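You operate a simulated robot arm through the tools that you are given. There is no shell and no other tool. Be economical: measure what you need, move in short steps, check, and stop when the job is done.

The job below is to be done with a simulated two-armed robot. You get a single attempt, and the scene is never put back.

## Task
Take the yellow plough and put it on the closer bench shelf. Then put two of the size cards from the top of the closer bench on the berry blank. Then open the lab middle drawer, take the short setting block and leave it in the inside of the lab middle drawer, then shut the drawer. Then take the middle setting block and leave it on the check belt start. Then open the lab top drawer, take the red test bar from the inside of the lab top drawer and leave it on the plate of the lab scale, then shut the drawer. Keep to this order. Set down upright: size card, short setting block, middle setting block.

The check looks at the end state, three seconds after you hand in, the way a careful person would. Anything else that was tipped, shoved, dropped, spilled or broken makes it a failure.

## Robot
Two 7-joint arms with fingered hands on one trunk, on a base that drives. Base frame: it is fixed to the floor where the robot stands at the start and does not move with it; the origin is under the middle of the robot, x ahead of it, y to its left, z up. Readings come in m, degrees, newtons and seconds.
The left shoulder is at the start at [0.035, 0.186, 1.314], the right one opposite. With the tool pointing down near the work surface each hand reaches from about 0.1 to 0.58 m from the robot's upright axis, wherever it stands, measured 20 degrees to its own side. Places, roughly: berry blank [2.75, 0, 1]; check belt start [-1.4, -3.8, 0.8]; closer bench shelf [0.6, -0.7, 0.3]; inside of the lab middle drawer [2.6, -0.6, 0.4]; lab middle drawer [2.5, -0.6, 0.5]; lab top drawer [2.5, -0.6, 0.7]; middle setting block [0.75, -1.5, 1]; plate of the lab scale [2.5, -0.5, 0.9]; red test bar [2.5, -0.5, 0.75]; short setting block [0.75, -1.5, 1]; size card [0.75, -1, 1]; yellow plough [0.5, 0, 1]. Payload 3.6 kg a hand.
The tool frame of a hand sits at the grasp point between the pads (the TCP): z along the fingers, y along the line on which they close. The tips reach 0.026 m beyond it. Largest opening 0.088 m; the body of the gripper starts 0.03 m behind the TCP. The gripper is a hand of 3 fingers: y runs from the thumb to the fingers, the wrist lies at [-0.017, -0.098, -0.164] in the tool frame, and closing takes about 1.5 s.
Orientation is told as [roll, pitch, yaw] about the base's x, y, z axes, in that order, counted from this pose: with the fingers straight down and the wrist toward the robot, the tool's x, y and z point along [0, 1, 0], [1, 0, 0] and [0, 0, -1] of the base frame.

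## Interface
- The arms move only by the tool apply_moves. It takes "left_steps", "right_steps" or both (then of equal length, played together; a hand with none holds still); each is one flat list of numbers, 6 for each row, row after row: the shift along the base's x, y, z in m, then the turn, a rotation vector about the base's x, y, z in degrees. In form: [tx, ty, tz, rx, ry, rz, tx, ty, tz, rx, ry, rz, ...]. A call has 1 to 12 rows; each row is the pose to reach, as a shift and turn from the pose commanded when the call began. "left_claw" and "right_claw" are, for a hand that has rows, the gripper command, from -1 (fully open) to 1 (shut), values between in proportion, set as the call begins (left out, the last holds). Each row takes 0.2 s and may step no farther than 0.05 m and 8.6 degrees from the row before; otherwise, or with a gripper value out of range, the whole call is refused. Where a pose cannot be reached the arm comes as near as it can. A force on the tool above 40 N (or 10 N above the force at the start of the call, whichever is more), or a blocked arm, ends the call early, and 0.2 s more pass. Each finger travels about 0.153 m/s and halts on what it meets, pressing with about 27 N; the grip force reading is that of the motor and also rises with nothing between the fingers. The clock runs only during rows and for 0.2 s after the last one: add rows that repeat a pose to give the fingers time. It gives the time, the measured TCP pose, the force on the tool (base axes), the opening and the grip force at its end, in the units of the frame above (readings bear some noise), with the torque about the TCP (base axes, N m) and any sound that the robot's microphone picked up.
- Cameras (640 x 400 px; columns grow to the right, rows downward): "scene" is now at [0.2257, -0.0615, 1.2383]; the picture's right is [-0.57, -0.82, 0.00], its down [-0.36, 0.25, -0.90] and it looks along [0.74, -0.51, -0.44] (base axes); focal length 214 px, centre (320, 200). "left" rides on the left gripper at [-0.056, -0.08, -0.102] in its tool frame; the picture's right is [-0.73, -0.32, 0.60], its down [0.62, -0.67, 0.41] and it looks along [0.27, 0.67, 0.69] (tool axes); focal length 247 px, centre (320, 200). "right" rides on the right gripper at [0.056, -0.08, -0.102] in its tool frame; the picture's right is [-0.73, 0.32, -0.60], its down [-0.62, -0.66, 0.41] and it looks along [-0.27, 0.68, 0.69] (tool axes); focal length 247 px, centre (320, 200). There is no depth. A picture from a camera that has moved, and an enlarged one, comes with that camera's place and axes in the base frame and with its lens. The place of the scene camera against the robot may be out by one fixed shift of up to 0.025 m in any direction.
- snapshot(camera): a new picture of that camera. No time passes.
- raise_lower(by): slides the trunk up (or, below 0, down) by that many m; the arms and the scene camera ride with it, the base frame stays. It gives what a move gives, with no picture.
- drive_base(legs): drives the robot by 1 to 6 legs, each [ahead, left, turn to the left] in m, m and degrees, along the robot's own axes; the way and the turn of a leg run together, so that a leg with both is an arc; at most 1.5 m and 180 degrees a leg. The arms and the cameras ride along, it lands a little off, and it stops where it bumps. It gives what a move gives.
- set_grasp(shape, hand): the hand has 3 fingers and takes this shape, open, in about a second: jaw (thumb against the fingers, like two jaws); tri (thumb and two fingers); tip (a fingertip pinch); poke (one finger out to press); point (the index stretched); flat (the hand flat); cup (the hand cupped); fist (a fist). The gripper value then closes the fingers along that shape, each until it touches; the sizes above hold for jaw. It gives what a move gives, with no picture.
- pan_tilt(pan, tilt): turns the head with the scene camera to pan (to the left, within 60 degrees either way) and tilt (down, from -29 to 69), counted from straight ahead of the robot. It gives what a move gives.
- enlarge(camera, box): a new picture of the part [left, top, right, bottom] of that camera's present view, enlarged. No time passes.
- job_done(): hands the job in; it is judged then, once.

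Go step by step. Nothing tells you exact positions but the pictures and the camera data: compare them with the known pose of the tool, close in by small moves and look again before you grip or let go. The budget is 483 turns and 230 pictures, counting those below and the enlarged ones. Unless the task says otherwise, let go and move clear before handing in.

The tools are called after ">>>" as a command line: name --argument value ..., lists and objects as JSON in quotes. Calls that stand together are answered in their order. apply_moves: Moves the arms, as the interface text tells. Its arguments: {"type":"object","properties":{"left_steps":{"type":"array","items":{"type":"number"}},"left_claw":{"type":"number"},"right_steps":{"type":"array","items":{"type":"number"}},"right_claw":{"type":"number"}},"required":[]} The other tools are called the same way: raise_lower (by) slides the trunk up or down; set_grasp (shape, hand) gives the hand a shape; drive_base (legs) drives the base; pan_tilt (pan, tilt) turns the head that bears the scene camera; snapshot (camera) takes a picture; enlarge (camera, box) takes an enlarged picture of a part of a camera's view; job_done () hands the job in.

At the start:

```text
t: 0.0
left_tcp_pos: [0.5061, -0.0248, 1.2236]
left_orientation: [0.1, -0.1, 0.0]
left_force: [-0.7, -0.9, 0.8]
left_wrist_torque: [0.02, -0.03, -0.01]
left_finger_gap: 0.0877
left_grip_force: 0.1
left_shape: jaw
right_tcp_pos: [0.3183, -0.4741, 1.1687]
right_orientation: [0.0, 0.0, 0.0]
right_force: [-0.1, -0.1, 1.1]
right_wrist_torque: [0.0, 0.04, 0.0]
right_finger_gap: 0.0876
right_grip_force: 0.1
right_shape: jaw
trunk travel left (down, up): [-0.457, 0.301]
robot x, y, heading: [-0.0006, -0.0029, 0.1]
head pan, tilt: [-34.9, 26.3]
```

scene: 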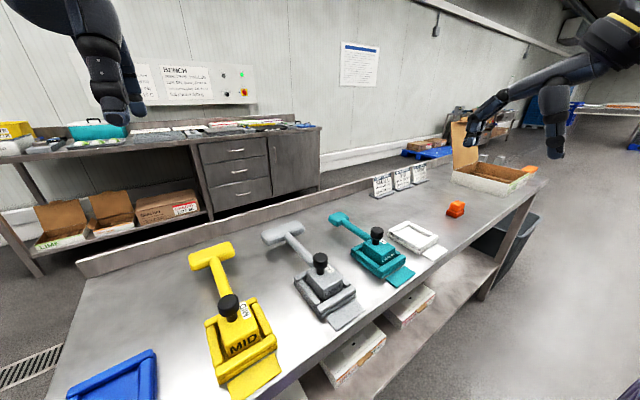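
right: 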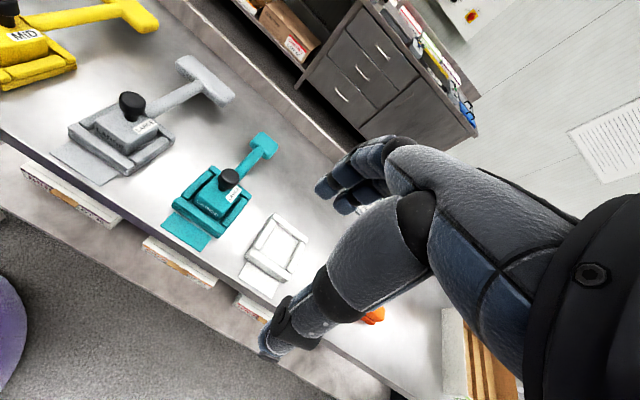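
left: 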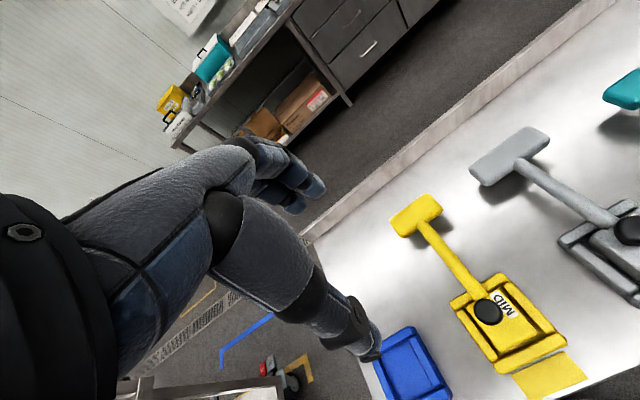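

I see the closer bench with tool-like planes (yellow, grey, teal), three cards, and a box at the far end; the lab bench with drawers is behind it. I'll look around first before moving anything.

>>> enlarge --camera "scene" --box '[180, 180, 300, 400]'

>>> enlarge --camera "scene" --box '[360, 100, 560, 225]'

>>> enlarge --camera "scene" --box '[0, 60, 330, 260]'

```text
1.82 times, centred on (240, 290) of scene
camera zoom: at [0.2257, -0.0615, 1.2383], right [-0.57, -0.82, 0.0], down [-0.36, 0.25, -0.9], along [0.74, -0.51, -0.44], focal length 390 px, centre (466, 36)
```

zoom: 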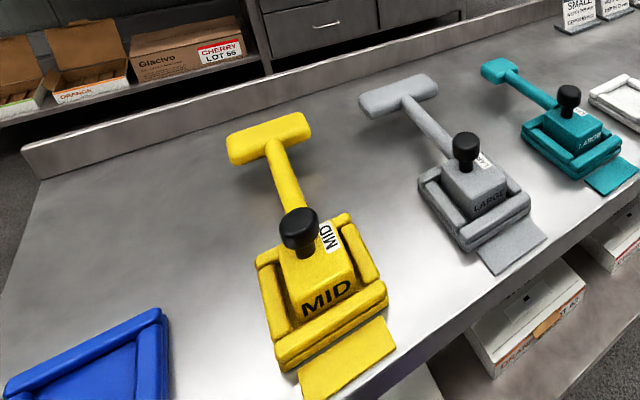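

```text
3.20 times, centred on (460, 162) of scene
camera zoom: at [0.2257, -0.0615, 1.2383], right [-0.57, -0.82, 0.0], down [-0.36, 0.25, -0.9], along [0.74, -0.51, -0.44], focal length 686 px, centre (-128, 320)
```

zoom: 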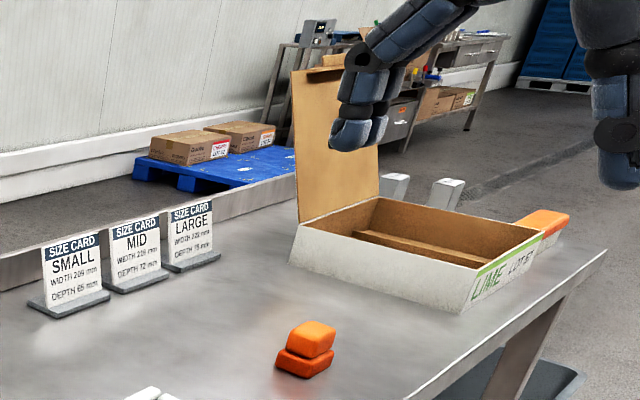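

```text
1.94 times, centred on (165, 160) of scene
camera zoom: at [0.2257, -0.0615, 1.2383], right [-0.57, -0.82, 0.0], down [-0.36, 0.25, -0.9], along [0.74, -0.51, -0.44], focal length 416 px, centre (621, 278)
```

zoom: 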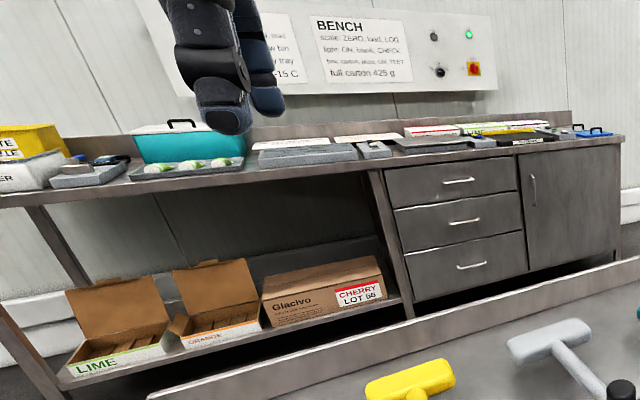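

The yellow plough has "MID" written on it, a T-handle and a black knob. I'll turn the head to see more of the room and the shelf.

>>> pan_tilt --pan 0 --tilt 50

>>> snapshot --camera "scene"

>>> pan_tilt --pan -60 --tilt 30

>>> snapshot --camera "scene"

>>> pan_tilt --pan 50 --tilt 30

>>> snapshot --camera "scene"

```text
t: 1.0
left_tcp_pos: [0.5067, -0.0238, 1.224]
left_orientation: [0.0, -0.1, -0.1]
left_force: [0.1, 0.4, -0.2]
left_wrist_torque: [0.02, 0.0, 0.0]
left_finger_gap: 0.0877
left_grip_force: 0.1
left_shape: jaw
right_tcp_pos: [0.3182, -0.4741, 1.168]
right_orientation: [0.1, 0.0, 0.0]
right_force: [-0.4, -0.2, 0.5]
right_wrist_torque: [-0.01, -0.03, 0.02]
right_finger_gap: 0.0877
right_grip_force: 0.0
right_shape: jaw
trunk travel left (down, up): [-0.457, 0.301]
robot x, y, heading: [-0.0013, 0.0007, -0.2]
head pan, tilt: [0.0, 50.0]
```

```text
223 pictures are left
camera scene: at [0.2274, -0.0091, 1.203], right [0.0, -1.0, 0.0], down [-0.77, 0.0, -0.64], along [0.64, 0.0, -0.77], focal length 214 px, centre (320, 200)
```

scene: 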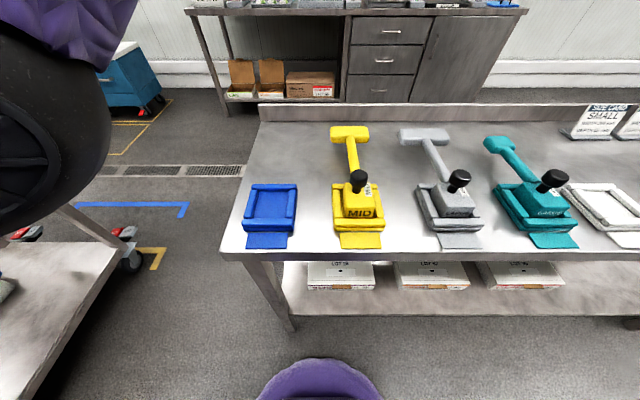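

```text
t: 2.3
left_tcp_pos: [0.5071, -0.0243, 1.2243]
left_orientation: [0.0, -0.1, 0.0]
left_force: [-0.1, -1.4, 0.2]
left_wrist_torque: [0.02, -0.03, 0.03]
left_finger_gap: 0.0878
left_grip_force: 0.1
left_shape: jaw
right_tcp_pos: [0.3182, -0.4739, 1.1688]
right_orientation: [-0.1, 0.0, 0.0]
right_force: [0.9, 0.7, -0.4]
right_wrist_torque: [0.03, 0.0, 0.0]
right_finger_gap: 0.0877
right_grip_force: 0.0
right_shape: jaw
trunk travel left (down, up): [-0.457, 0.301]
robot x, y, heading: [-0.0025, -0.0063, -0.2]
head pan, tilt: [-60.0, 30.0]
```

```text
222 pictures are left
camera scene: at [0.1957, -0.0873, 1.2324], right [-0.87, -0.5, 0.0], down [-0.25, 0.43, -0.87], along [0.43, -0.75, -0.5], focal length 214 px, centre (320, 200)
```

scene: 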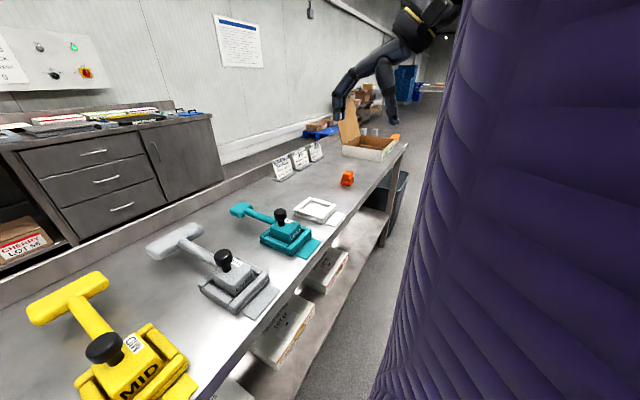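

```text
t: 4.2
left_tcp_pos: [0.5082, -0.0241, 1.224]
left_orientation: [0.0, -0.1, -0.1]
left_force: [0.1, -1.0, 0.0]
left_wrist_torque: [0.03, 0.0, 0.01]
left_finger_gap: 0.0877
left_grip_force: 0.1
left_shape: jaw
right_tcp_pos: [0.3194, -0.4738, 1.1685]
right_orientation: [0.1, 0.0, 0.0]
right_force: [0.3, 0.0, -0.3]
right_wrist_torque: [0.03, 0.01, 0.01]
right_finger_gap: 0.0876
right_grip_force: 0.1
right_shape: jaw
trunk travel left (down, up): [-0.457, 0.301]
robot x, y, heading: [0.001, -0.0007, 0.0]
head pan, tilt: [50.0, 30.0]
```

```text
221 pictures are left
camera scene: at [0.2086, 0.0602, 1.2325], right [0.77, -0.64, 0.0], down [-0.32, -0.38, -0.87], along [0.56, 0.66, -0.5], focal length 214 px, centre (320, 200)
```

scene: 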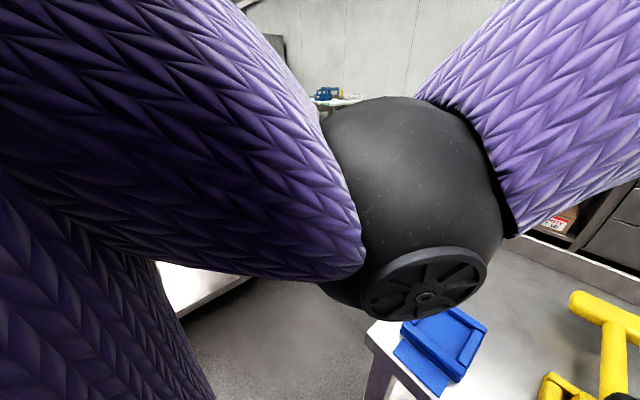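

The bench top is at about z 0.90 and the yellow plough's knob at about [0.468, -0.067, 0.96]. The shelf seems free to the right of the third box. I'll move the left hand aside and turn the right hand so it can pinch the knob sideways, with the forearm behind it.

>>> apply_moves --left_steps '[-0.02, 0.03, 0.01, 0, 0, 0, -0.04, 0.06, 0.02, 0, 0, 0, -0.06, 0.09, 0.03, 0, 0, 0, -0.08, 0.12, 0.04, 0, 0, 0, -0.1, 0.15, 0.05, 0, 0, 0, -0.12, 0.18, 0.06, 0, 0, 0, -0.14, 0.21, 0.06, 0, 0, 0, -0.15, 0.24, 0.06, 0, 0, 0, -0.15, 0.26, 0.06, 0, 0, 0, -0.15, 0.28, 0.06, 0, 0, 0, -0.15, 0.3, 0.06, 0, 0, 0]' --right_steps '[0.01, 0, 0, 0, 0, 8.2, 0.02, 0.01, 0, 0, 0, 16.4, 0.03, 0.03, 0, 0, 0, 24.6, 0.04, 0.05, 0, 0, 0, 32.8, 0.05, 0.07, 0, 0, 0, 41, 0.06, 0.1, 0, 0, 0, 49.2, 0.07, 0.13, 0, 0, 0, 57.4, 0.08, 0.16, 0, 0, 0, 65.6, 0.09, 0.19, 0, 0, 0, 73.8, 0.1, 0.22, 0, 0, 0, 82, 0.1, 0.25, 0, 0, 0, 90]'

>>> pan_tilt --pan 0 --tilt 45

>>> snapshot --camera "scene"

>>> snapshot --camera "right"

```text
t: 6.6
left_tcp_pos: [0.475, 0.3319, 1.1953]
left_orientation: [-0.1, 0.0, -0.1]
left_force: [0.6, -0.2, -1.3]
left_wrist_torque: [-0.01, -0.03, -0.01]
left_finger_gap: 0.0882
left_grip_force: 0.1
left_shape: jaw
left hand out of reach, approached as far as the arm can: row 1, 2, 3, 4, 5, 6, 7, 8, 9, 10, 11
right_tcp_pos: [0.4171, -0.2239, 1.1679]
right_orientation: [0.2, 0.0, 90.0]
right_force: [-0.2, -0.1, 0.4]
right_wrist_torque: [0.02, 0.04, -0.01]
right_finger_gap: 0.0877
right_grip_force: 0.0
right_shape: jaw
trunk travel left (down, up): [-0.457, 0.301]
robot x, y, heading: [0.0015, -0.0022, 0.4]
head pan, tilt: [50.0, 30.0]
```

```text
t: 7.8
left_tcp_pos: [0.4736, 0.3319, 1.1968]
left_orientation: [0.1, -0.1, 0.1]
left_force: [0.3, 0.2, 0.5]
left_wrist_torque: [-0.01, -0.01, -0.03]
left_finger_gap: 0.0877
left_grip_force: 0.1
left_shape: jaw
right_tcp_pos: [0.4172, -0.2241, 1.1683]
right_orientation: [0.0, 0.0, 89.9]
right_force: [0.7, -0.3, -0.7]
right_wrist_torque: [0.0, -0.03, -0.03]
right_finger_gap: 0.0877
right_grip_force: 0.0
right_shape: jaw
trunk travel left (down, up): [-0.457, 0.301]
robot x, y, heading: [0.0007, -0.0007, -0.0]
head pan, tilt: [0.0, 45.0]
```

```text
220 pictures are left
camera scene: at [0.2317, -0.009, 1.2099], right [0.0, -1.0, 0.0], down [-0.71, 0.0, -0.71], along [0.71, 0.0, -0.71], focal length 214 px, centre (320, 200)
```

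scene: 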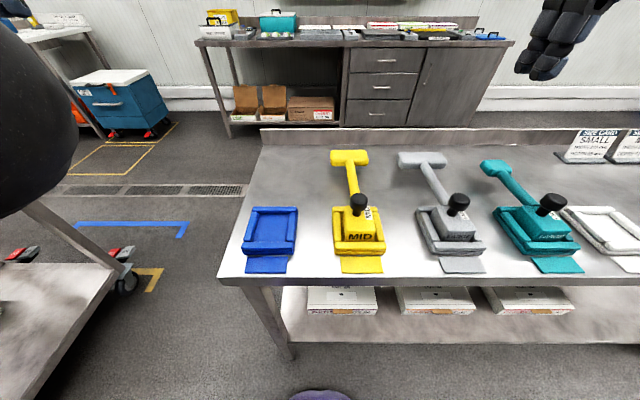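

```text
219 pictures are left
camera right: at [0.3603, -0.3049, 1.27], right [0.73, 0.32, 0.6], down [0.62, -0.67, -0.41], along [0.27, 0.68, -0.69], focal length 247 px, centre (320, 200)
```

right: 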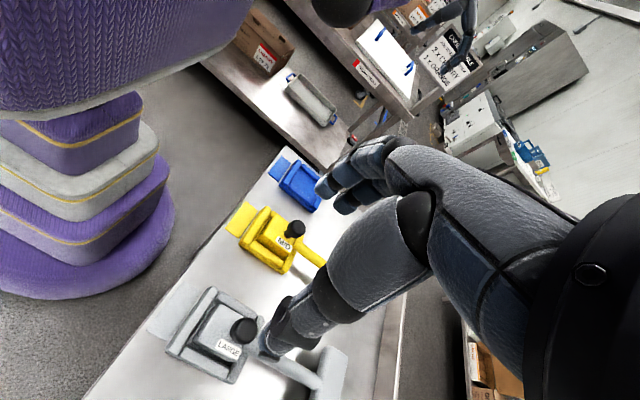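

The yaw is reachable, and the knob sits near [0.471, -0.066, 0.94]. Next I'll pitch the hand forward and move it above and behind the knob.

>>> apply_moves --right_steps '[0, 0.03, 0, 0, -7.5, 0, 0, 0.06, -0.01, 0, -15, 0, 0, 0.09, -0.02, 0, -22.5, 0, 0, 0.12, -0.03, 0, -30, 0, 0, 0.14, -0.04, 0, -37.5, 0, 0, 0.155, -0.05, 0, -45, 0]'

>>> snapshot --camera "right"

>>> snapshot --camera "scene"

```text
t: 9.2
left_tcp_pos: [0.475, 0.3323, 1.1967]
left_orientation: [0.0, 0.0, 0.1]
left_force: [0.3, -0.2, -0.3]
left_wrist_torque: [-0.02, -0.02, 0.02]
left_finger_gap: 0.0881
left_grip_force: 0.2
left_shape: jaw
right_tcp_pos: [0.42, -0.068, 1.116]
right_orientation: [-45.0, 0.0, 90.1]
right_force: [0.2, 0.8, 0.2]
right_wrist_torque: [-0.03, 0.01, 0.01]
right_finger_gap: 0.0879
right_grip_force: 0.1
right_shape: jaw
right hand out of reach, approached as far as the arm can: row 3, 4, 5
trunk travel left (down, up): [-0.457, 0.301]
robot x, y, heading: [-0.0028, 0.0015, 0.1]
head pan, tilt: [0.0, 45.0]
```

```text
218 pictures are left
camera right: at [0.3073, -0.1484, 1.1493], right [0.1, 0.32, 0.94], down [0.73, -0.67, 0.15], along [0.67, 0.68, -0.3], focal length 247 px, centre (320, 200)
```

right: 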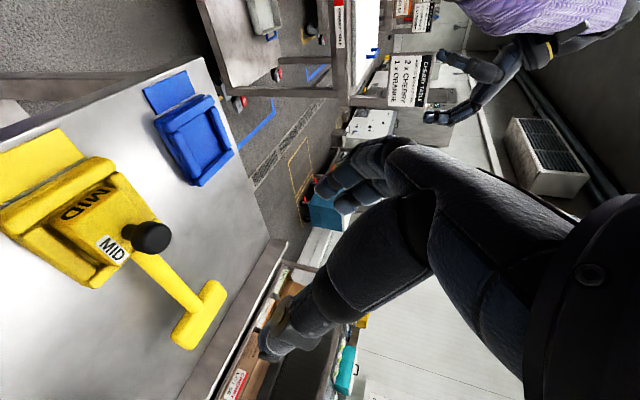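

```text
217 pictures are left
camera scene: at [0.2324, -0.0085, 1.2096], right [0.0, -1.0, 0.0], down [-0.71, 0.0, -0.71], along [0.71, 0.0, -0.71], focal length 214 px, centre (320, 200)
```

scene: 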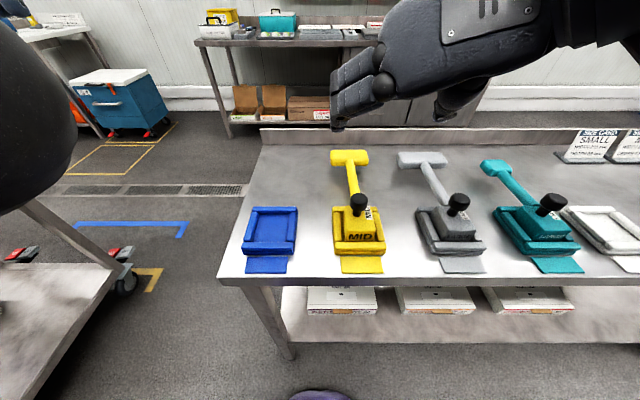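

The knob is confirmed near [0.468, -0.066, 0.938]. I'll move to a pre-grasp point on the approach line and check again.

>>> apply_moves --right_steps '[-0.005, 0.002, -0.04, 0, 0, 0, -0.01, 0.002, -0.08, 0, 0, 0, 0.0, 0.002, -0.11, 0, 0, 0, 0.01, 0.002, -0.125, 0, 0, 0]'

>>> snapshot --camera "right"

>>> enlarge --camera "scene" --box '[280, 100, 440, 300]'

```text
t: 10.2
left_tcp_pos: [0.4739, 0.3315, 1.1963]
left_orientation: [0.0, -0.1, 0.1]
left_force: [0.2, 0.4, -0.1]
left_wrist_torque: [0.0, -0.01, -0.01]
left_finger_gap: 0.0878
left_grip_force: 0.0
left_shape: jaw
right_tcp_pos: [0.4202, -0.1173, 1.0511]
right_orientation: [-44.9, 0.0, 90.0]
right_force: [-0.1, 0.9, -0.2]
right_wrist_torque: [-0.01, 0.02, 0.02]
right_finger_gap: 0.0879
right_grip_force: 0.0
right_shape: jaw
right hand out of reach, approached as far as the arm can: row 1, 2, 3, 4
trunk travel left (down, up): [-0.457, 0.301]
robot x, y, heading: [0.0016, 0.0016, 0.0]
head pan, tilt: [0.0, 45.0]
```

```text
216 pictures are left
camera right: at [0.3068, -0.1982, 1.0837], right [0.1, 0.32, 0.94], down [0.73, -0.66, 0.15], along [0.67, 0.68, -0.3], focal length 247 px, centre (320, 200)
```

right: 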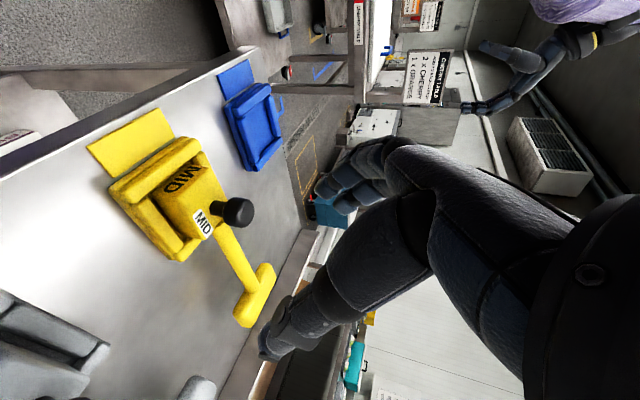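

```text
2.00 times, centred on (360, 200) of scene
camera zoom: at [0.2317, -0.009, 1.2098], right [0.0, -1.0, 0.0], down [-0.71, 0.0, -0.71], along [0.71, 0.0, -0.71], focal length 429 px, centre (240, 200)
```

zoom: 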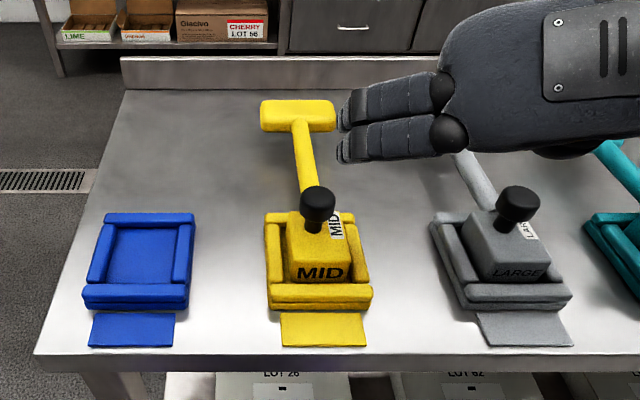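

The arm can't get the hand far enough left in this pose. I'll shift the base 0.12 m left so the wrist has room.

>>> drive_base --legs '[[0, 0.12, 0]]'

```text
t: 11.4
left_tcp_pos: [0.4744, 0.4512, 1.1962]
left_orientation: [0.0, -0.1, 0.2]
left_force: [0.1, 0.1, 0.8]
left_wrist_torque: [-0.01, 0.0, -0.03]
left_finger_gap: 0.0876
left_grip_force: 0.1
left_shape: jaw
right_tcp_pos: [0.4195, 0.0031, 1.0503]
right_orientation: [-45.0, 0.1, 90.1]
right_force: [-0.4, 0.2, -0.4]
right_wrist_torque: [0.0, -0.01, 0.01]
right_finger_gap: 0.0876
right_grip_force: 0.0
right_shape: jaw
trunk travel left (down, up): [-0.457, 0.301]
robot x, y, heading: [-0.0005, 0.1185, 0.0]
head pan, tilt: [0.0, 45.0]
```

Next is the pre-grasp point behind and above the knob.

>>> apply_moves --right_steps '[-0.005, -0.035, 0, 0, 0, 0, -0.012, -0.069, -0.02, 0, 0, 0, -0.012, -0.069, -0.045, 0, 0, 0]'

>>> snapshot --camera "right"

>>> snapshot --camera "scene"

```text
t: 12.2
left_tcp_pos: [0.4739, 0.4523, 1.1946]
left_orientation: [0.1, 0.0, 0.2]
left_force: [-0.3, 0.3, -0.4]
left_wrist_torque: [-0.05, 0.0, 0.02]
left_finger_gap: 0.0879
left_grip_force: 0.1
left_shape: jaw
right_tcp_pos: [0.4072, -0.0682, 1.0062]
right_orientation: [-44.9, 0.0, 90.3]
right_force: [0.2, 0.1, -0.2]
right_wrist_torque: [0.0, -0.01, -0.01]
right_finger_gap: 0.088
right_grip_force: 0.1
right_shape: jaw
trunk travel left (down, up): [-0.457, 0.301]
robot x, y, heading: [0.0016, 0.1146, -0.0]
head pan, tilt: [0.0, 45.0]
```

```text
214 pictures are left
camera right: at [0.296, -0.1469, 1.039], right [0.1, 0.32, 0.94], down [0.73, -0.66, 0.15], along [0.67, 0.68, -0.3], focal length 247 px, centre (320, 200)
```

right: 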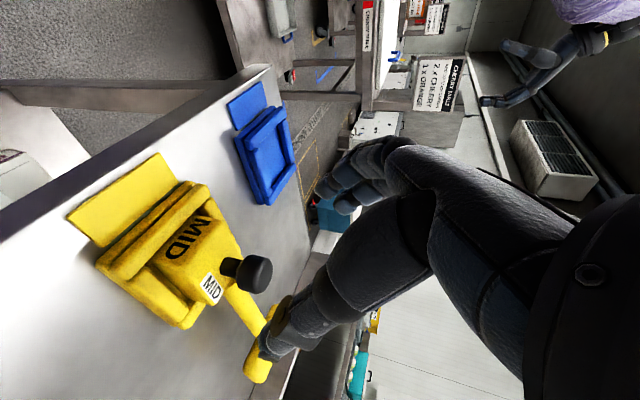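

```text
213 pictures are left
camera scene: at [0.2328, 0.1109, 1.2096], right [0.0, -1.0, 0.0], down [-0.71, 0.0, -0.71], along [0.71, 0.0, -0.71], focal length 214 px, centre (320, 200)
```

scene: 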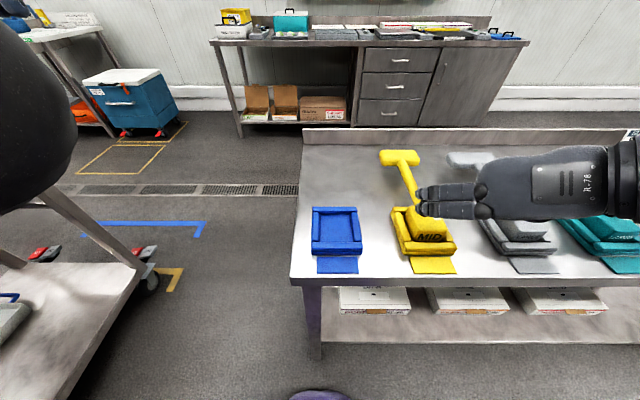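

The knob fix agrees across three views at [0.473, -0.066, 0.937]. I'll advance along the finger direction to straddle it.

>>> apply_moves --right_steps '[0.02, 0.001, -0.02, 0, 0, 0, 0.04, 0.002, -0.042, 0, 0, 0, 0.055, 0.002, -0.058, 0, 0, 0, 0.063, 0.002, -0.067, 0, 0, 0]'

>>> snapshot --camera "right"

>>> enlarge --camera "scene" --box '[360, 140, 520, 280]'

```text
t: 13.2
left_tcp_pos: [0.4732, 0.4518, 1.1962]
left_orientation: [0.1, -0.1, 0.2]
left_force: [-0.2, -0.9, -0.8]
left_wrist_torque: [0.01, 0.01, -0.02]
left_finger_gap: 0.0878
left_grip_force: 0.0
left_shape: jaw
right_tcp_pos: [0.4535, -0.0913, 0.9961]
right_orientation: [-44.9, 0.0, 90.1]
right_force: [-0.2, 0.5, -0.2]
right_wrist_torque: [0.02, -0.01, -0.01]
right_finger_gap: 0.0877
right_grip_force: 0.0
right_shape: jaw
right hand out of reach, approached as far as the arm can: row 1, 2, 3, 4
trunk travel left (down, up): [-0.457, 0.301]
robot x, y, heading: [0.0006, 0.1152, 0.3]
head pan, tilt: [0.0, 45.0]
```

```text
212 pictures are left
camera right: at [0.3422, -0.1716, 1.0293], right [0.1, 0.32, 0.94], down [0.73, -0.66, 0.15], along [0.67, 0.68, -0.3], focal length 247 px, centre (320, 200)
```

right: 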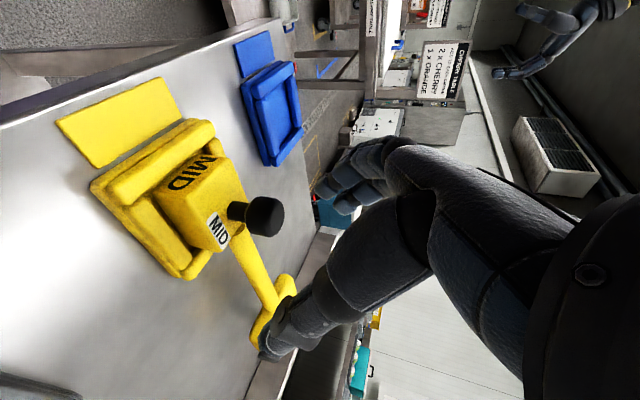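

```text
2.86 times, centred on (440, 210) of scene
camera zoom: at [0.2315, 0.1095, 1.2099], right [0.0, -1.0, 0.0], down [-0.71, 0.0, -0.71], along [0.71, 0.0, -0.71], focal length 613 px, centre (-23, 171)
```

zoom: 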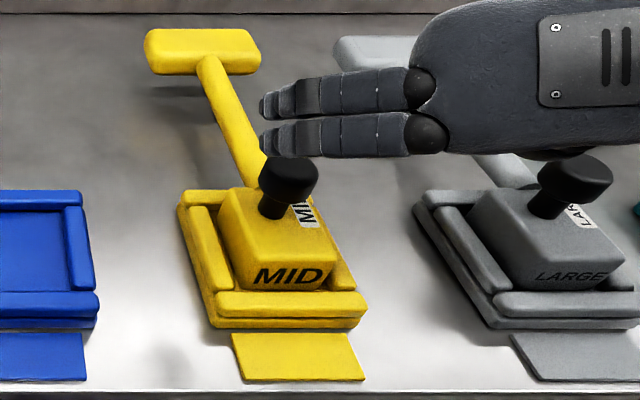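

In this pose the arm's joint limits stop it above the knob. A straight-down grip will also work for the shelf, because the forearm can come in low under the bench. I'll back off, level the hand and turn the yaw back to default.

>>> apply_moves --right_steps '[-0.01, 0, 0.04, 0, 0, 0, -0.02, 0, 0.08, 0, 0, 0, -0.03, 0, 0.12, 0, 0, 0, -0.04, -0.02, 0.15, 0, 7.5, 0, -0.05, -0.04, 0.17, 0, 15, 0, -0.05, -0.06, 0.18, 0, 22.5, 0, -0.05, -0.08, 0.18, 0, 30, 0, -0.05, -0.1, 0.18, 0, 37.5, 0, -0.05, -0.12, 0.18, 0, 45, 0]'

>>> apply_moves --right_steps '[0, 0, 0, 0, 0, -8.2, 0, 0, 0, 0, 0, -16.4, 0, 0, 0, 0, 0, -24.6, 0, 0, 0, 0, 0, -32.8, 0, 0, 0, 0, 0, -41, 0, 0, 0, 0, 0, -49.2, 0, 0, 0, 0, 0, -57.4, 0, 0, 0, 0, 0, -65.6, 0, 0, 0, 0, 0, -73.8, 0, 0, 0, 0, 0, -82, 0, 0, 0, 0, 0, -90]'

```text
t: 15.2
left_tcp_pos: [0.474, 0.4513, 1.1966]
left_orientation: [0.2, -0.1, 0.2]
left_force: [0.0, -0.7, 0.6]
left_wrist_torque: [-0.02, -0.01, 0.01]
left_finger_gap: 0.0876
left_grip_force: 0.0
left_shape: jaw
right_tcp_pos: [0.4057, -0.2094, 1.1769]
right_orientation: [0.2, -0.1, 90.1]
right_force: [0.1, -0.4, -0.3]
right_wrist_torque: [-0.02, -0.02, 0.01]
right_finger_gap: 0.0881
right_grip_force: 0.1
right_shape: jaw
trunk travel left (down, up): [-0.457, 0.301]
robot x, y, heading: [0.0001, 0.1183, 0.0]
head pan, tilt: [0.0, 45.0]
```

```text
t: 17.6
left_tcp_pos: [0.4728, 0.4496, 1.1964]
left_orientation: [0.1, -0.2, 0.2]
left_force: [-0.2, -0.1, 0.6]
left_wrist_torque: [-0.01, 0.01, -0.01]
left_finger_gap: 0.0878
left_grip_force: 0.0
left_shape: jaw
right_tcp_pos: [0.4041, -0.2095, 1.1777]
right_orientation: [0.0, 0.0, 0.0]
right_force: [-0.9, 0.7, -0.6]
right_wrist_torque: [-0.01, 0.03, 0.0]
right_finger_gap: 0.088
right_grip_force: 0.1
right_shape: jaw
right hand out of reach, approached as far as the arm can: row 9
trunk travel left (down, up): [-0.457, 0.301]
robot x, y, heading: [-0.0005, 0.1193, 0.2]
head pan, tilt: [0.0, 45.0]
```

The right hand is back to straight down. I'll bring it above the knob.

>>> apply_moves --right_steps '[0.015, 0.035, 0, 0, 0, 0, 0.03, 0.07, -0.02, 0, 0, 0, 0.05, 0.11, -0.05, 0, 0, 0, 0.067, 0.1435, -0.085, 0, 0, 0, 0.067, 0.1435, -0.13, 0, 0, 0]'

>>> snapshot --camera "right"

>>> snapshot --camera "scene"

```text
refused: row 3 steps farther than a row can; nothing moved
```

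```text
210 pictures are left
camera right: at [0.3236, -0.1535, 1.2799], right [0.32, -0.73, 0.6], down [-0.67, -0.62, -0.41], along [0.68, -0.27, -0.69], focal length 247 px, centre (320, 200)
```

right: 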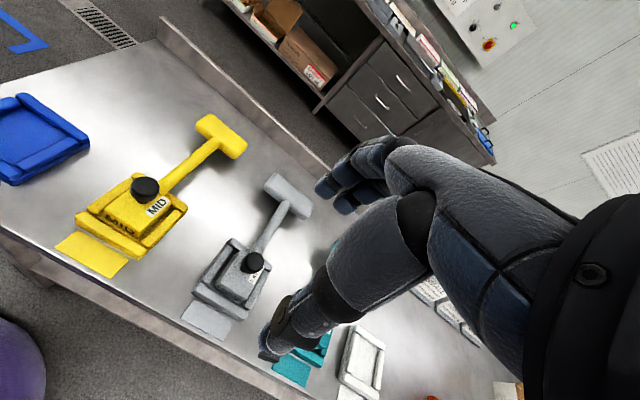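

```text
209 pictures are left
camera scene: at [0.2318, 0.1092, 1.2098], right [0.0, -1.0, 0.0], down [-0.71, 0.0, -0.71], along [0.71, 0.0, -0.71], focal length 214 px, centre (320, 200)
```

scene: 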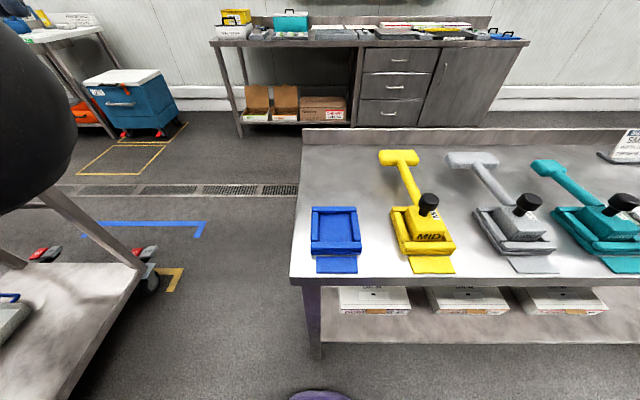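

The step was too long, so nothing moved. The new view still puts the knob at [0.475, -0.066]; I'll repeat with shorter steps.

>>> apply_moves --right_steps '[0.015, 0.035, 0, 0, 0, 0, 0.03, 0.07, -0.02, 0, 0, 0, 0.045, 0.1, -0.045, 0, 0, 0, 0.06, 0.13, -0.075, 0, 0, 0, 0.07, 0.1435, -0.11, 0, 0, 0, 0.07, 0.1435, -0.14, 0, 0, 0]'

>>> snapshot --camera "right"

>>> snapshot --camera "scene"

```text
t: 19.0
left_tcp_pos: [0.4731, 0.4511, 1.1953]
left_orientation: [0.1, 0.0, 0.3]
left_force: [0.0, 0.6, -1.0]
left_wrist_torque: [-0.02, -0.01, -0.02]
left_finger_gap: 0.088
left_grip_force: 0.0
left_shape: jaw
right_tcp_pos: [0.4721, -0.0681, 1.0408]
right_orientation: [0.1, -0.1, 0.1]
right_force: [-0.4, 0.2, -0.6]
right_wrist_torque: [0.03, 0.03, 0.01]
right_finger_gap: 0.0877
right_grip_force: 0.1
right_shape: jaw
right hand out of reach, approached as far as the arm can: row 6
trunk travel left (down, up): [-0.457, 0.301]
robot x, y, heading: [-0.0015, 0.1177, -0.2]
head pan, tilt: [0.0, 45.0]
```

```text
208 pictures are left
camera right: at [0.3922, -0.0126, 1.1433], right [0.32, -0.73, 0.6], down [-0.66, -0.62, -0.41], along [0.68, -0.27, -0.69], focal length 247 px, centre (320, 200)
```

right: 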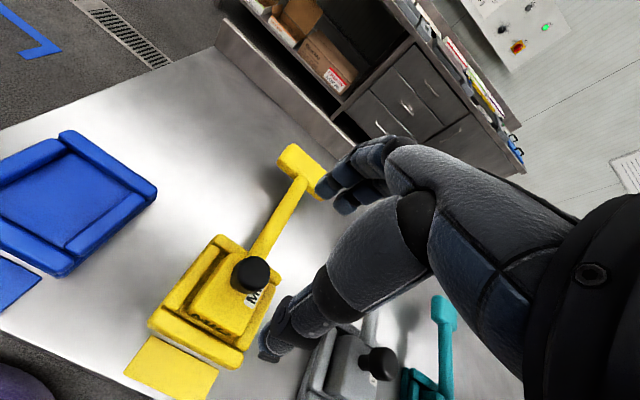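

```text
207 pictures are left
camera scene: at [0.2316, 0.1096, 1.2099], right [0.0, -1.0, 0.0], down [-0.71, 0.0, -0.71], along [0.71, 0.0, -0.71], focal length 214 px, centre (320, 200)
```

scene: 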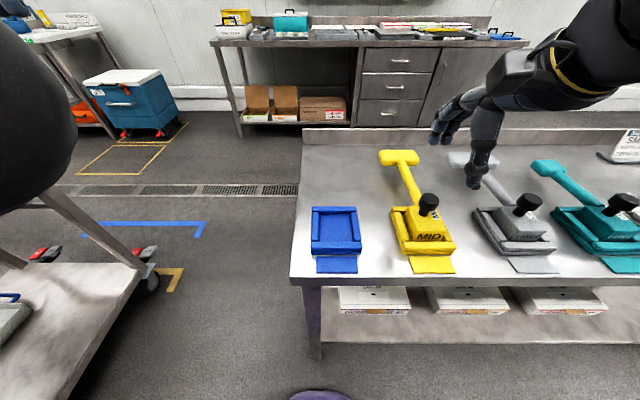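

I'm directly above the knob but the arm is nearly at its lower limit, so I'll lower the trunk 0.08 m to bring the hand down.

>>> raise_lower --by -0.08

>>> snapshot --camera "right"

>>> enlarge --camera "scene" --box '[360, 100, 520, 240]'

```text
t: 20.2
left_tcp_pos: [0.4824, 0.4507, 1.0999]
left_orientation: [0.0, 1.7, 0.2]
left_force: [0.0, 0.1, 0.3]
left_wrist_torque: [0.01, 0.02, 0.0]
left_finger_gap: 0.0877
left_grip_force: 0.1
left_shape: jaw
right_tcp_pos: [0.4737, -0.0677, 0.9605]
right_orientation: [0.0, -0.2, 0.0]
right_force: [-0.2, -0.2, 0.5]
right_wrist_torque: [-0.02, 0.02, 0.0]
right_finger_gap: 0.0879
right_grip_force: 0.1
right_shape: jaw
trunk travel left (down, up): [-0.377, 0.381]
robot x, y, heading: [0.0039, 0.1155, 0.1]
head pan, tilt: [0.0, 45.0]
```

```text
206 pictures are left
camera right: at [0.3919, -0.0128, 1.0633], right [0.32, -0.73, 0.6], down [-0.66, -0.62, -0.41], along [0.68, -0.27, -0.69], focal length 247 px, centre (320, 200)
```

right: 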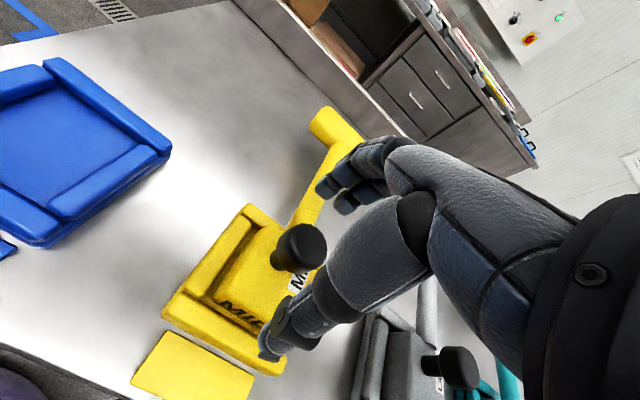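

```text
2.86 times, centred on (440, 170) of scene
camera zoom: at [0.2393, 0.1097, 1.1254], right [0.0, -1.0, 0.0], down [-0.71, 0.0, -0.71], along [0.71, 0.0, -0.71], focal length 613 px, centre (-23, 286)
```

zoom: 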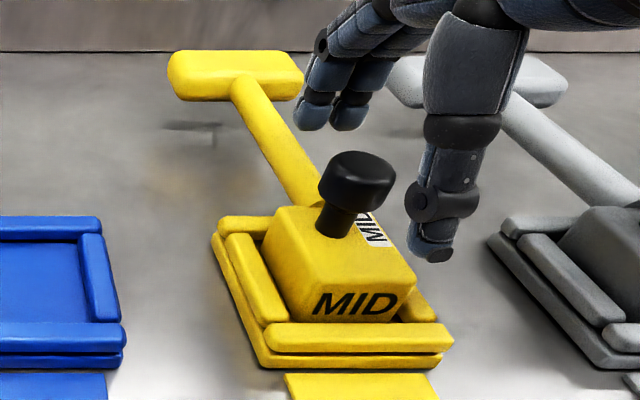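

The fingers straddle the knob front and back; I'll shift about 6 mm left, lower 18 mm and close.

>>> apply_moves --right_steps '[0, 0.006, 0, 0, 0, 0, 0, 0.006, -0.01, 0, 0, 0, 0, 0.006, -0.018, 0, 0, 0]'

>>> snapshot --camera "right"

>>> enlarge --camera "scene" --box '[360, 100, 520, 240]'

```text
t: 21.0
left_tcp_pos: [0.4826, 0.4506, 1.0998]
left_orientation: [0.1, 1.8, 0.3]
left_force: [-0.2, 1.0, 0.5]
left_wrist_torque: [0.03, -0.01, -0.01]
left_finger_gap: 0.0878
left_grip_force: 0.0
left_shape: jaw
right_tcp_pos: [0.4724, -0.0666, 0.9466]
right_orientation: [0.2, 0.0, 0.1]
right_force: [0.3, -0.5, 0.0]
right_wrist_torque: [0.0, 0.0, 0.02]
right_finger_gap: 0.0876
right_grip_force: 0.1
right_shape: jaw
right hand out of reach, approached as far as the arm can: row 3
trunk travel left (down, up): [-0.377, 0.381]
robot x, y, heading: [0.0001, 0.1203, 0.1]
head pan, tilt: [0.0, 45.0]
```

```text
204 pictures are left
camera right: at [0.3911, -0.0106, 1.0483], right [0.32, -0.73, 0.6], down [-0.66, -0.62, -0.41], along [0.68, -0.27, -0.69], focal length 247 px, centre (320, 200)
```

right: 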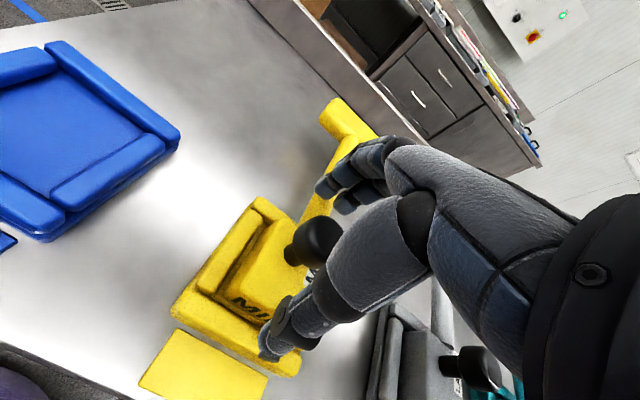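

```text
2.86 times, centred on (440, 170) of scene
camera zoom: at [0.2397, 0.1097, 1.1252], right [0.0, -1.0, 0.0], down [-0.71, 0.0, -0.71], along [0.71, 0.0, -0.71], focal length 613 px, centre (-23, 286)
```

zoom: 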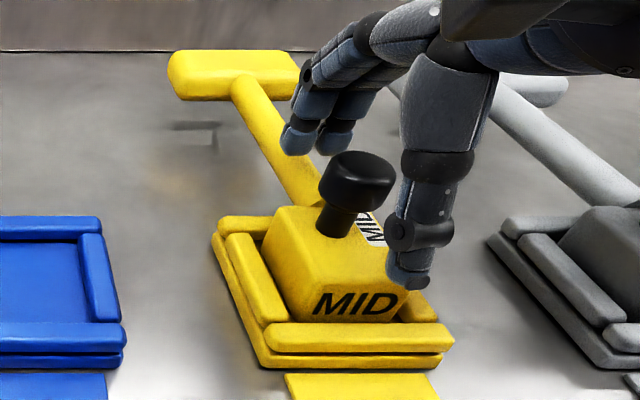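

The hand needs to go about 8 mm more to the left but the arm is at its limit that way; I'll nudge the base left instead.

>>> drive_base --legs '[[0, 0.009, 0]]'

>>> enlarge --camera "scene" --box '[360, 100, 520, 240]'

```text
t: 21.7
left_tcp_pos: [0.4838, 0.4598, 1.0997]
left_orientation: [0.1, 1.8, 0.3]
left_force: [-0.3, -0.1, 0.0]
left_wrist_torque: [-0.04, -0.03, -0.02]
left_finger_gap: 0.0875
left_grip_force: 0.1
left_shape: jaw
right_tcp_pos: [0.4725, -0.0567, 0.9449]
right_orientation: [0.1, 0.1, 0.1]
right_force: [1.1, 0.7, -0.7]
right_wrist_torque: [-0.04, -0.01, 0.0]
right_finger_gap: 0.0877
right_grip_force: 0.1
right_shape: jaw
trunk travel left (down, up): [-0.377, 0.381]
robot x, y, heading: [-0.0039, 0.1319, 0.0]
head pan, tilt: [0.0, 45.0]
```

```text
2.86 times, centred on (440, 170) of scene
camera zoom: at [0.2397, 0.1193, 1.1252], right [0.0, -1.0, 0.0], down [-0.71, 0.0, -0.71], along [0.71, 0.0, -0.71], focal length 613 px, centre (-23, 286)
```

zoom: 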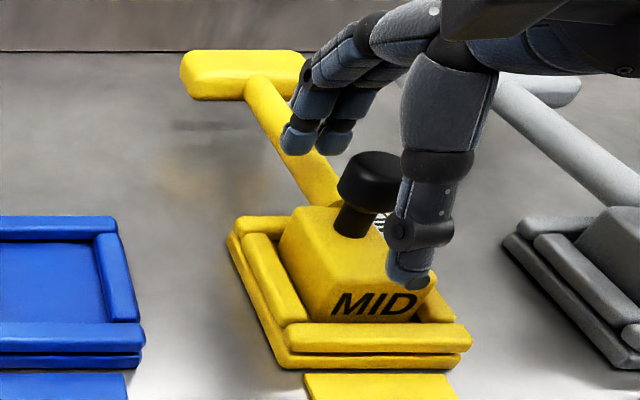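

Now the finger–thumb line passes through the knob; closing.

>>> apply_moves --right_steps '[0, 0, 0, 0, 0, 0, 0, 0, 0, 0, 0, 0, 0, 0, 0, 0, 0, 0, 0, 0, 0, 0, 0, 0, 0, 0, 0, 0, 0, 0, 0, 0, 0, 0, 0, 0, 0, 0, 0, 0, 0, 0, 0, 0, 0, 0, 0, 0]' --right_claw 1

>>> enlarge --camera "scene" --box '[360, 100, 520, 240]'

```text
t: 23.5
left_tcp_pos: [0.4838, 0.4591, 1.1005]
left_orientation: [0.3, 1.8, 0.3]
left_force: [-0.2, -0.2, 0.3]
left_wrist_torque: [0.01, -0.02, 0.01]
left_finger_gap: 0.0879
left_grip_force: 0.0
left_shape: jaw
right_tcp_pos: [0.4717, -0.0571, 0.9445]
right_orientation: [0.1, 0.0, 0.1]
right_force: [0.4, -1.3, -4.7]
right_wrist_torque: [0.03, -0.01, 0.09]
right_finger_gap: 0.0181
right_grip_force: 26.8
right_shape: jaw
trunk travel left (down, up): [-0.377, 0.381]
robot x, y, heading: [-0.0003, 0.1263, 0.2]
head pan, tilt: [0.0, 45.0]
```

```text
2.86 times, centred on (440, 170) of scene
camera zoom: at [0.2401, 0.1183, 1.1251], right [0.0, -1.0, 0.0], down [-0.71, 0.0, -0.71], along [0.71, 0.0, -0.71], focal length 613 px, centre (-23, 286)
```

zoom: 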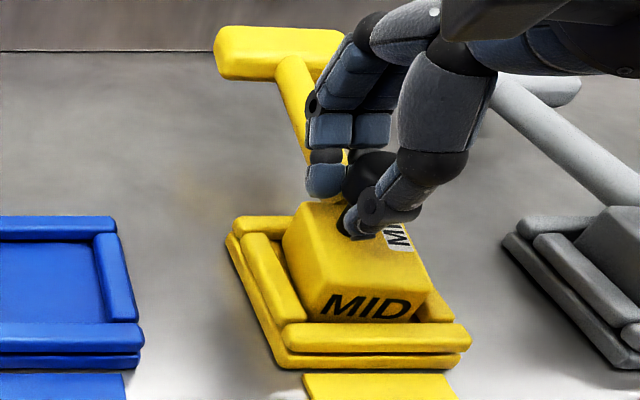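

The fingers hold the stem beneath the knob cap. Lifting gently by raising the trunk.

>>> raise_lower --by 0.06

>>> snapshot --camera "scene"

>>> snapshot --camera "right"

```text
t: 24.5
left_tcp_pos: [0.4831, 0.4597, 1.16]
left_orientation: [0.1, 1.8, 0.2]
left_force: [0.0, 0.7, 0.9]
left_wrist_torque: [-0.02, 0.0, 0.02]
left_finger_gap: 0.088
left_grip_force: 0.0
left_shape: jaw
right_tcp_pos: [0.4693, -0.0587, 1.0166]
right_orientation: [0.1, -1.4, 0.2]
right_force: [0.3, -1.0, -5.0]
right_wrist_torque: [-0.04, -0.04, 0.07]
right_finger_gap: 0.0142
right_grip_force: 26.9
right_shape: jaw
trunk travel left (down, up): [-0.437, 0.321]
robot x, y, heading: [0.0042, 0.1264, 0.1]
head pan, tilt: [0.0, 45.0]
```

```text
200 pictures are left
camera scene: at [0.234, 0.1185, 1.1886], right [0.0, -1.0, 0.0], down [-0.71, 0.0, -0.71], along [0.71, 0.0, -0.71], focal length 214 px, centre (320, 200)
```

scene: 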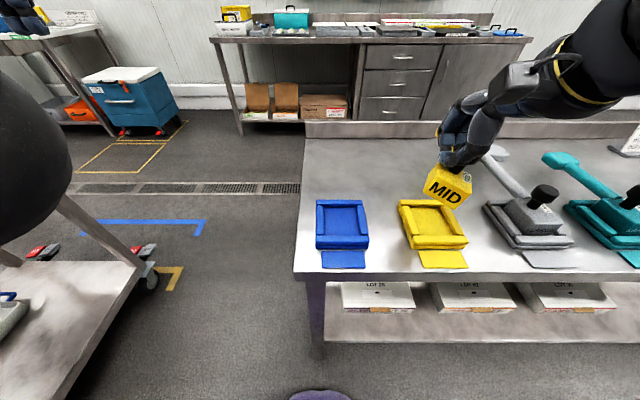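

```text
199 pictures are left
camera right: at [0.3862, -0.0029, 1.1179], right [0.31, -0.74, 0.61], down [-0.65, -0.62, -0.43], along [0.69, -0.26, -0.67], focal length 247 px, centre (320, 200)
```

right: 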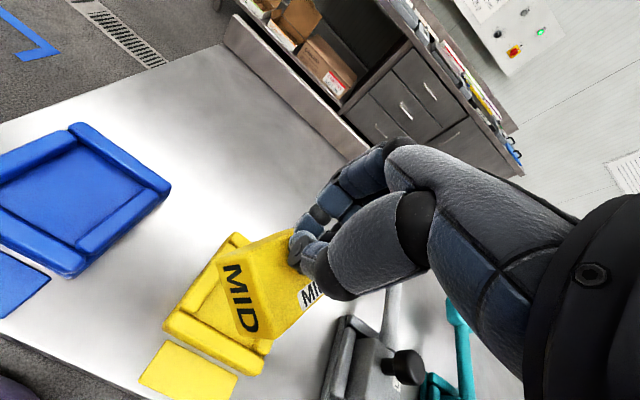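

The yellow plough (block, knob and handle) comes out of its yellow tray, which stays behind. I'll check how it hangs.

>>> enlarge --camera "scene" --box '[400, 80, 560, 220]'

>>> enlarge --camera "right" --box '[220, 170, 420, 340]'

>>> enlarge --camera "left" --box '[0, 0, 640, 400]'

```text
2.86 times, centred on (480, 150) of scene
camera zoom: at [0.234, 0.1185, 1.1886], right [0.0, -1.0, 0.0], down [-0.71, 0.0, -0.71], along [0.71, 0.0, -0.71], focal length 613 px, centre (-137, 343)
```

zoom: 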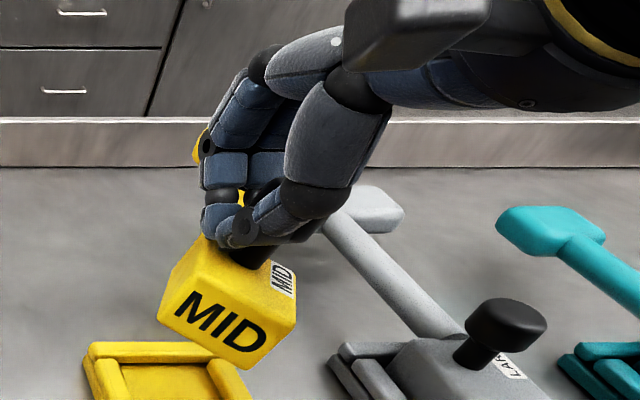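

```text
2.35 times, centred on (320, 255) of right
camera zoom: at [0.3862, -0.0029, 1.1179], right [0.31, -0.74, 0.61], down [-0.65, -0.62, -0.43], along [0.69, -0.26, -0.67], focal length 581 px, centre (320, 71)
```

zoom: 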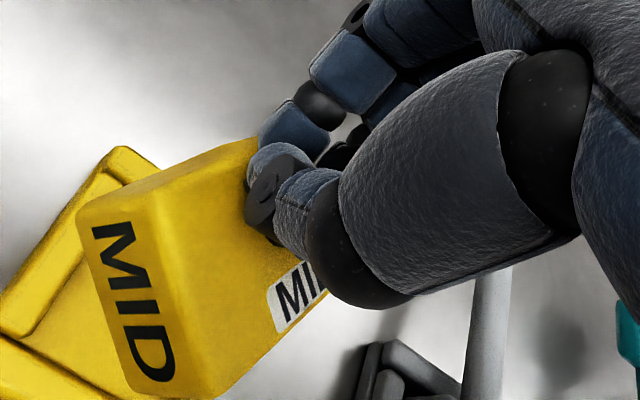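

```text
1.00 times, centred on (320, 200) of left (not enlarged: the box is as wide or as high as the picture)
camera zoom: at [0.4067, 0.4019, 1.263], right [-0.34, -0.73, -0.59], down [-0.68, 0.62, -0.39], along [0.65, 0.27, -0.71], focal length 247 px, centre (320, 200)
```

zoom: 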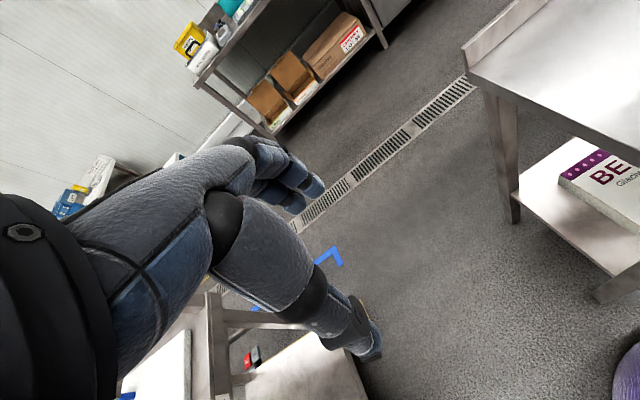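

The plough is firmly held, slightly rolled. I'll back the base straight away from the bench, and pull the left hand in close while doing so later.

>>> drive_base --legs '[[-0.2, 0, 0], [-0.15, 0, 0]]'

>>> snapshot --camera "scene"

```text
t: 27.1
left_tcp_pos: [0.1304, 0.4587, 1.161]
left_orientation: [0.1, 1.7, 0.2]
left_force: [0.3, 0.1, -0.3]
left_wrist_torque: [-0.03, -0.02, 0.0]
left_finger_gap: 0.0878
left_grip_force: 0.2
left_shape: jaw
right_tcp_pos: [0.1178, -0.058, 1.0189]
right_orientation: [0.1, -1.7, 0.1]
right_force: [-0.7, -0.6, -4.1]
right_wrist_torque: [0.02, -0.04, 0.0]
right_finger_gap: 0.014
right_grip_force: 27.3
right_shape: jaw
trunk travel left (down, up): [-0.437, 0.321]
robot x, y, heading: [-0.3482, 0.1269, -0.1]
head pan, tilt: [0.0, 45.0]
```

```text
195 pictures are left
camera scene: at [-0.1173, 0.1176, 1.1891], right [0.0, -1.0, 0.0], down [-0.71, 0.0, -0.71], along [0.71, 0.0, -0.71], focal length 214 px, centre (320, 200)
```

scene: 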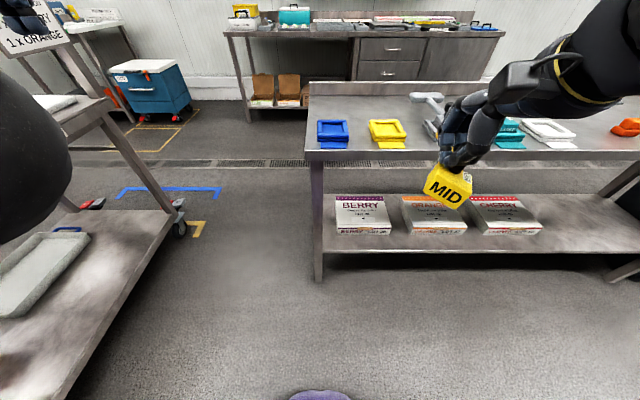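

The shelf is visible now, with free room right of the CHERRY box. I'll test how far the right arm can lower here in free space, and tuck the left hand in.

>>> apply_moves --left_steps '[-0.03, 0, 0, 0, 0, 0, -0.06, 0, 0, 0, 0, 0, -0.09, 0, 0, 0, 0, 0, -0.12, 0, 0, 0, 0, 0, -0.15, 0, 0, 0, 0, 0, -0.18, 0, 0, 0, 0, 0]' --right_steps '[0, -0.02, -0.03, 0, 0, 0, 0, -0.04, -0.06, 0, 0, 0, 0, -0.05, -0.09, 0, 0, 0, 0, -0.05, -0.12, 0, 0, 0, 0, -0.05, -0.15, 0, 0, 0, 0, -0.05, -0.18, 0, 0, 0]'

>>> snapshot --camera "scene"

```text
t: 28.5
left_tcp_pos: [-0.0437, 0.5407, 1.1491]
left_orientation: [-0.1, 2.7, 0.9]
left_force: [0.9, -0.2, 2.5]
left_wrist_torque: [0.01, 0.09, -0.01]
left_finger_gap: 0.088
left_grip_force: 0.1
left_shape: jaw
left hand out of reach, approached as far as the arm can: row 1, 2, 3, 4, 5, 6
right_tcp_pos: [0.0944, -0.1473, 0.947]
right_orientation: [0.1, -1.6, 0.1]
right_force: [-0.4, 0.1, -4.2]
right_wrist_torque: [0.02, 0.03, -0.03]
right_finger_gap: 0.014
right_grip_force: 26.9
right_shape: jaw
right hand out of reach, approached as far as the arm can: row 1, 2, 3, 4, 5, 6
trunk travel left (down, up): [-0.437, 0.321]
robot x, y, heading: [-0.3496, 0.1284, 0.0]
head pan, tilt: [0.0, 45.0]
```

```text
194 pictures are left
camera scene: at [-0.1174, 0.119, 1.1894], right [0.0, -1.0, 0.0], down [-0.71, 0.0, -0.71], along [0.71, 0.0, -0.71], focal length 214 px, centre (320, 200)
```

scene: 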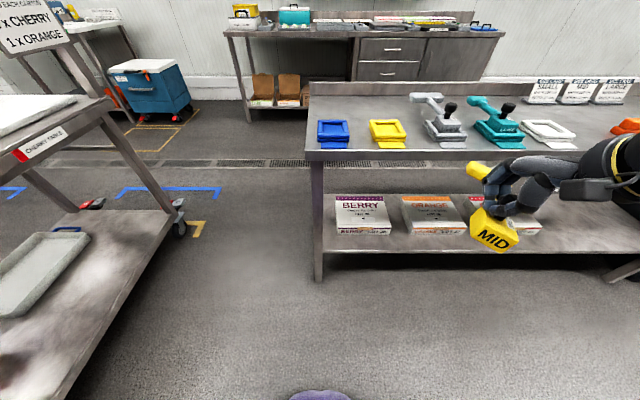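

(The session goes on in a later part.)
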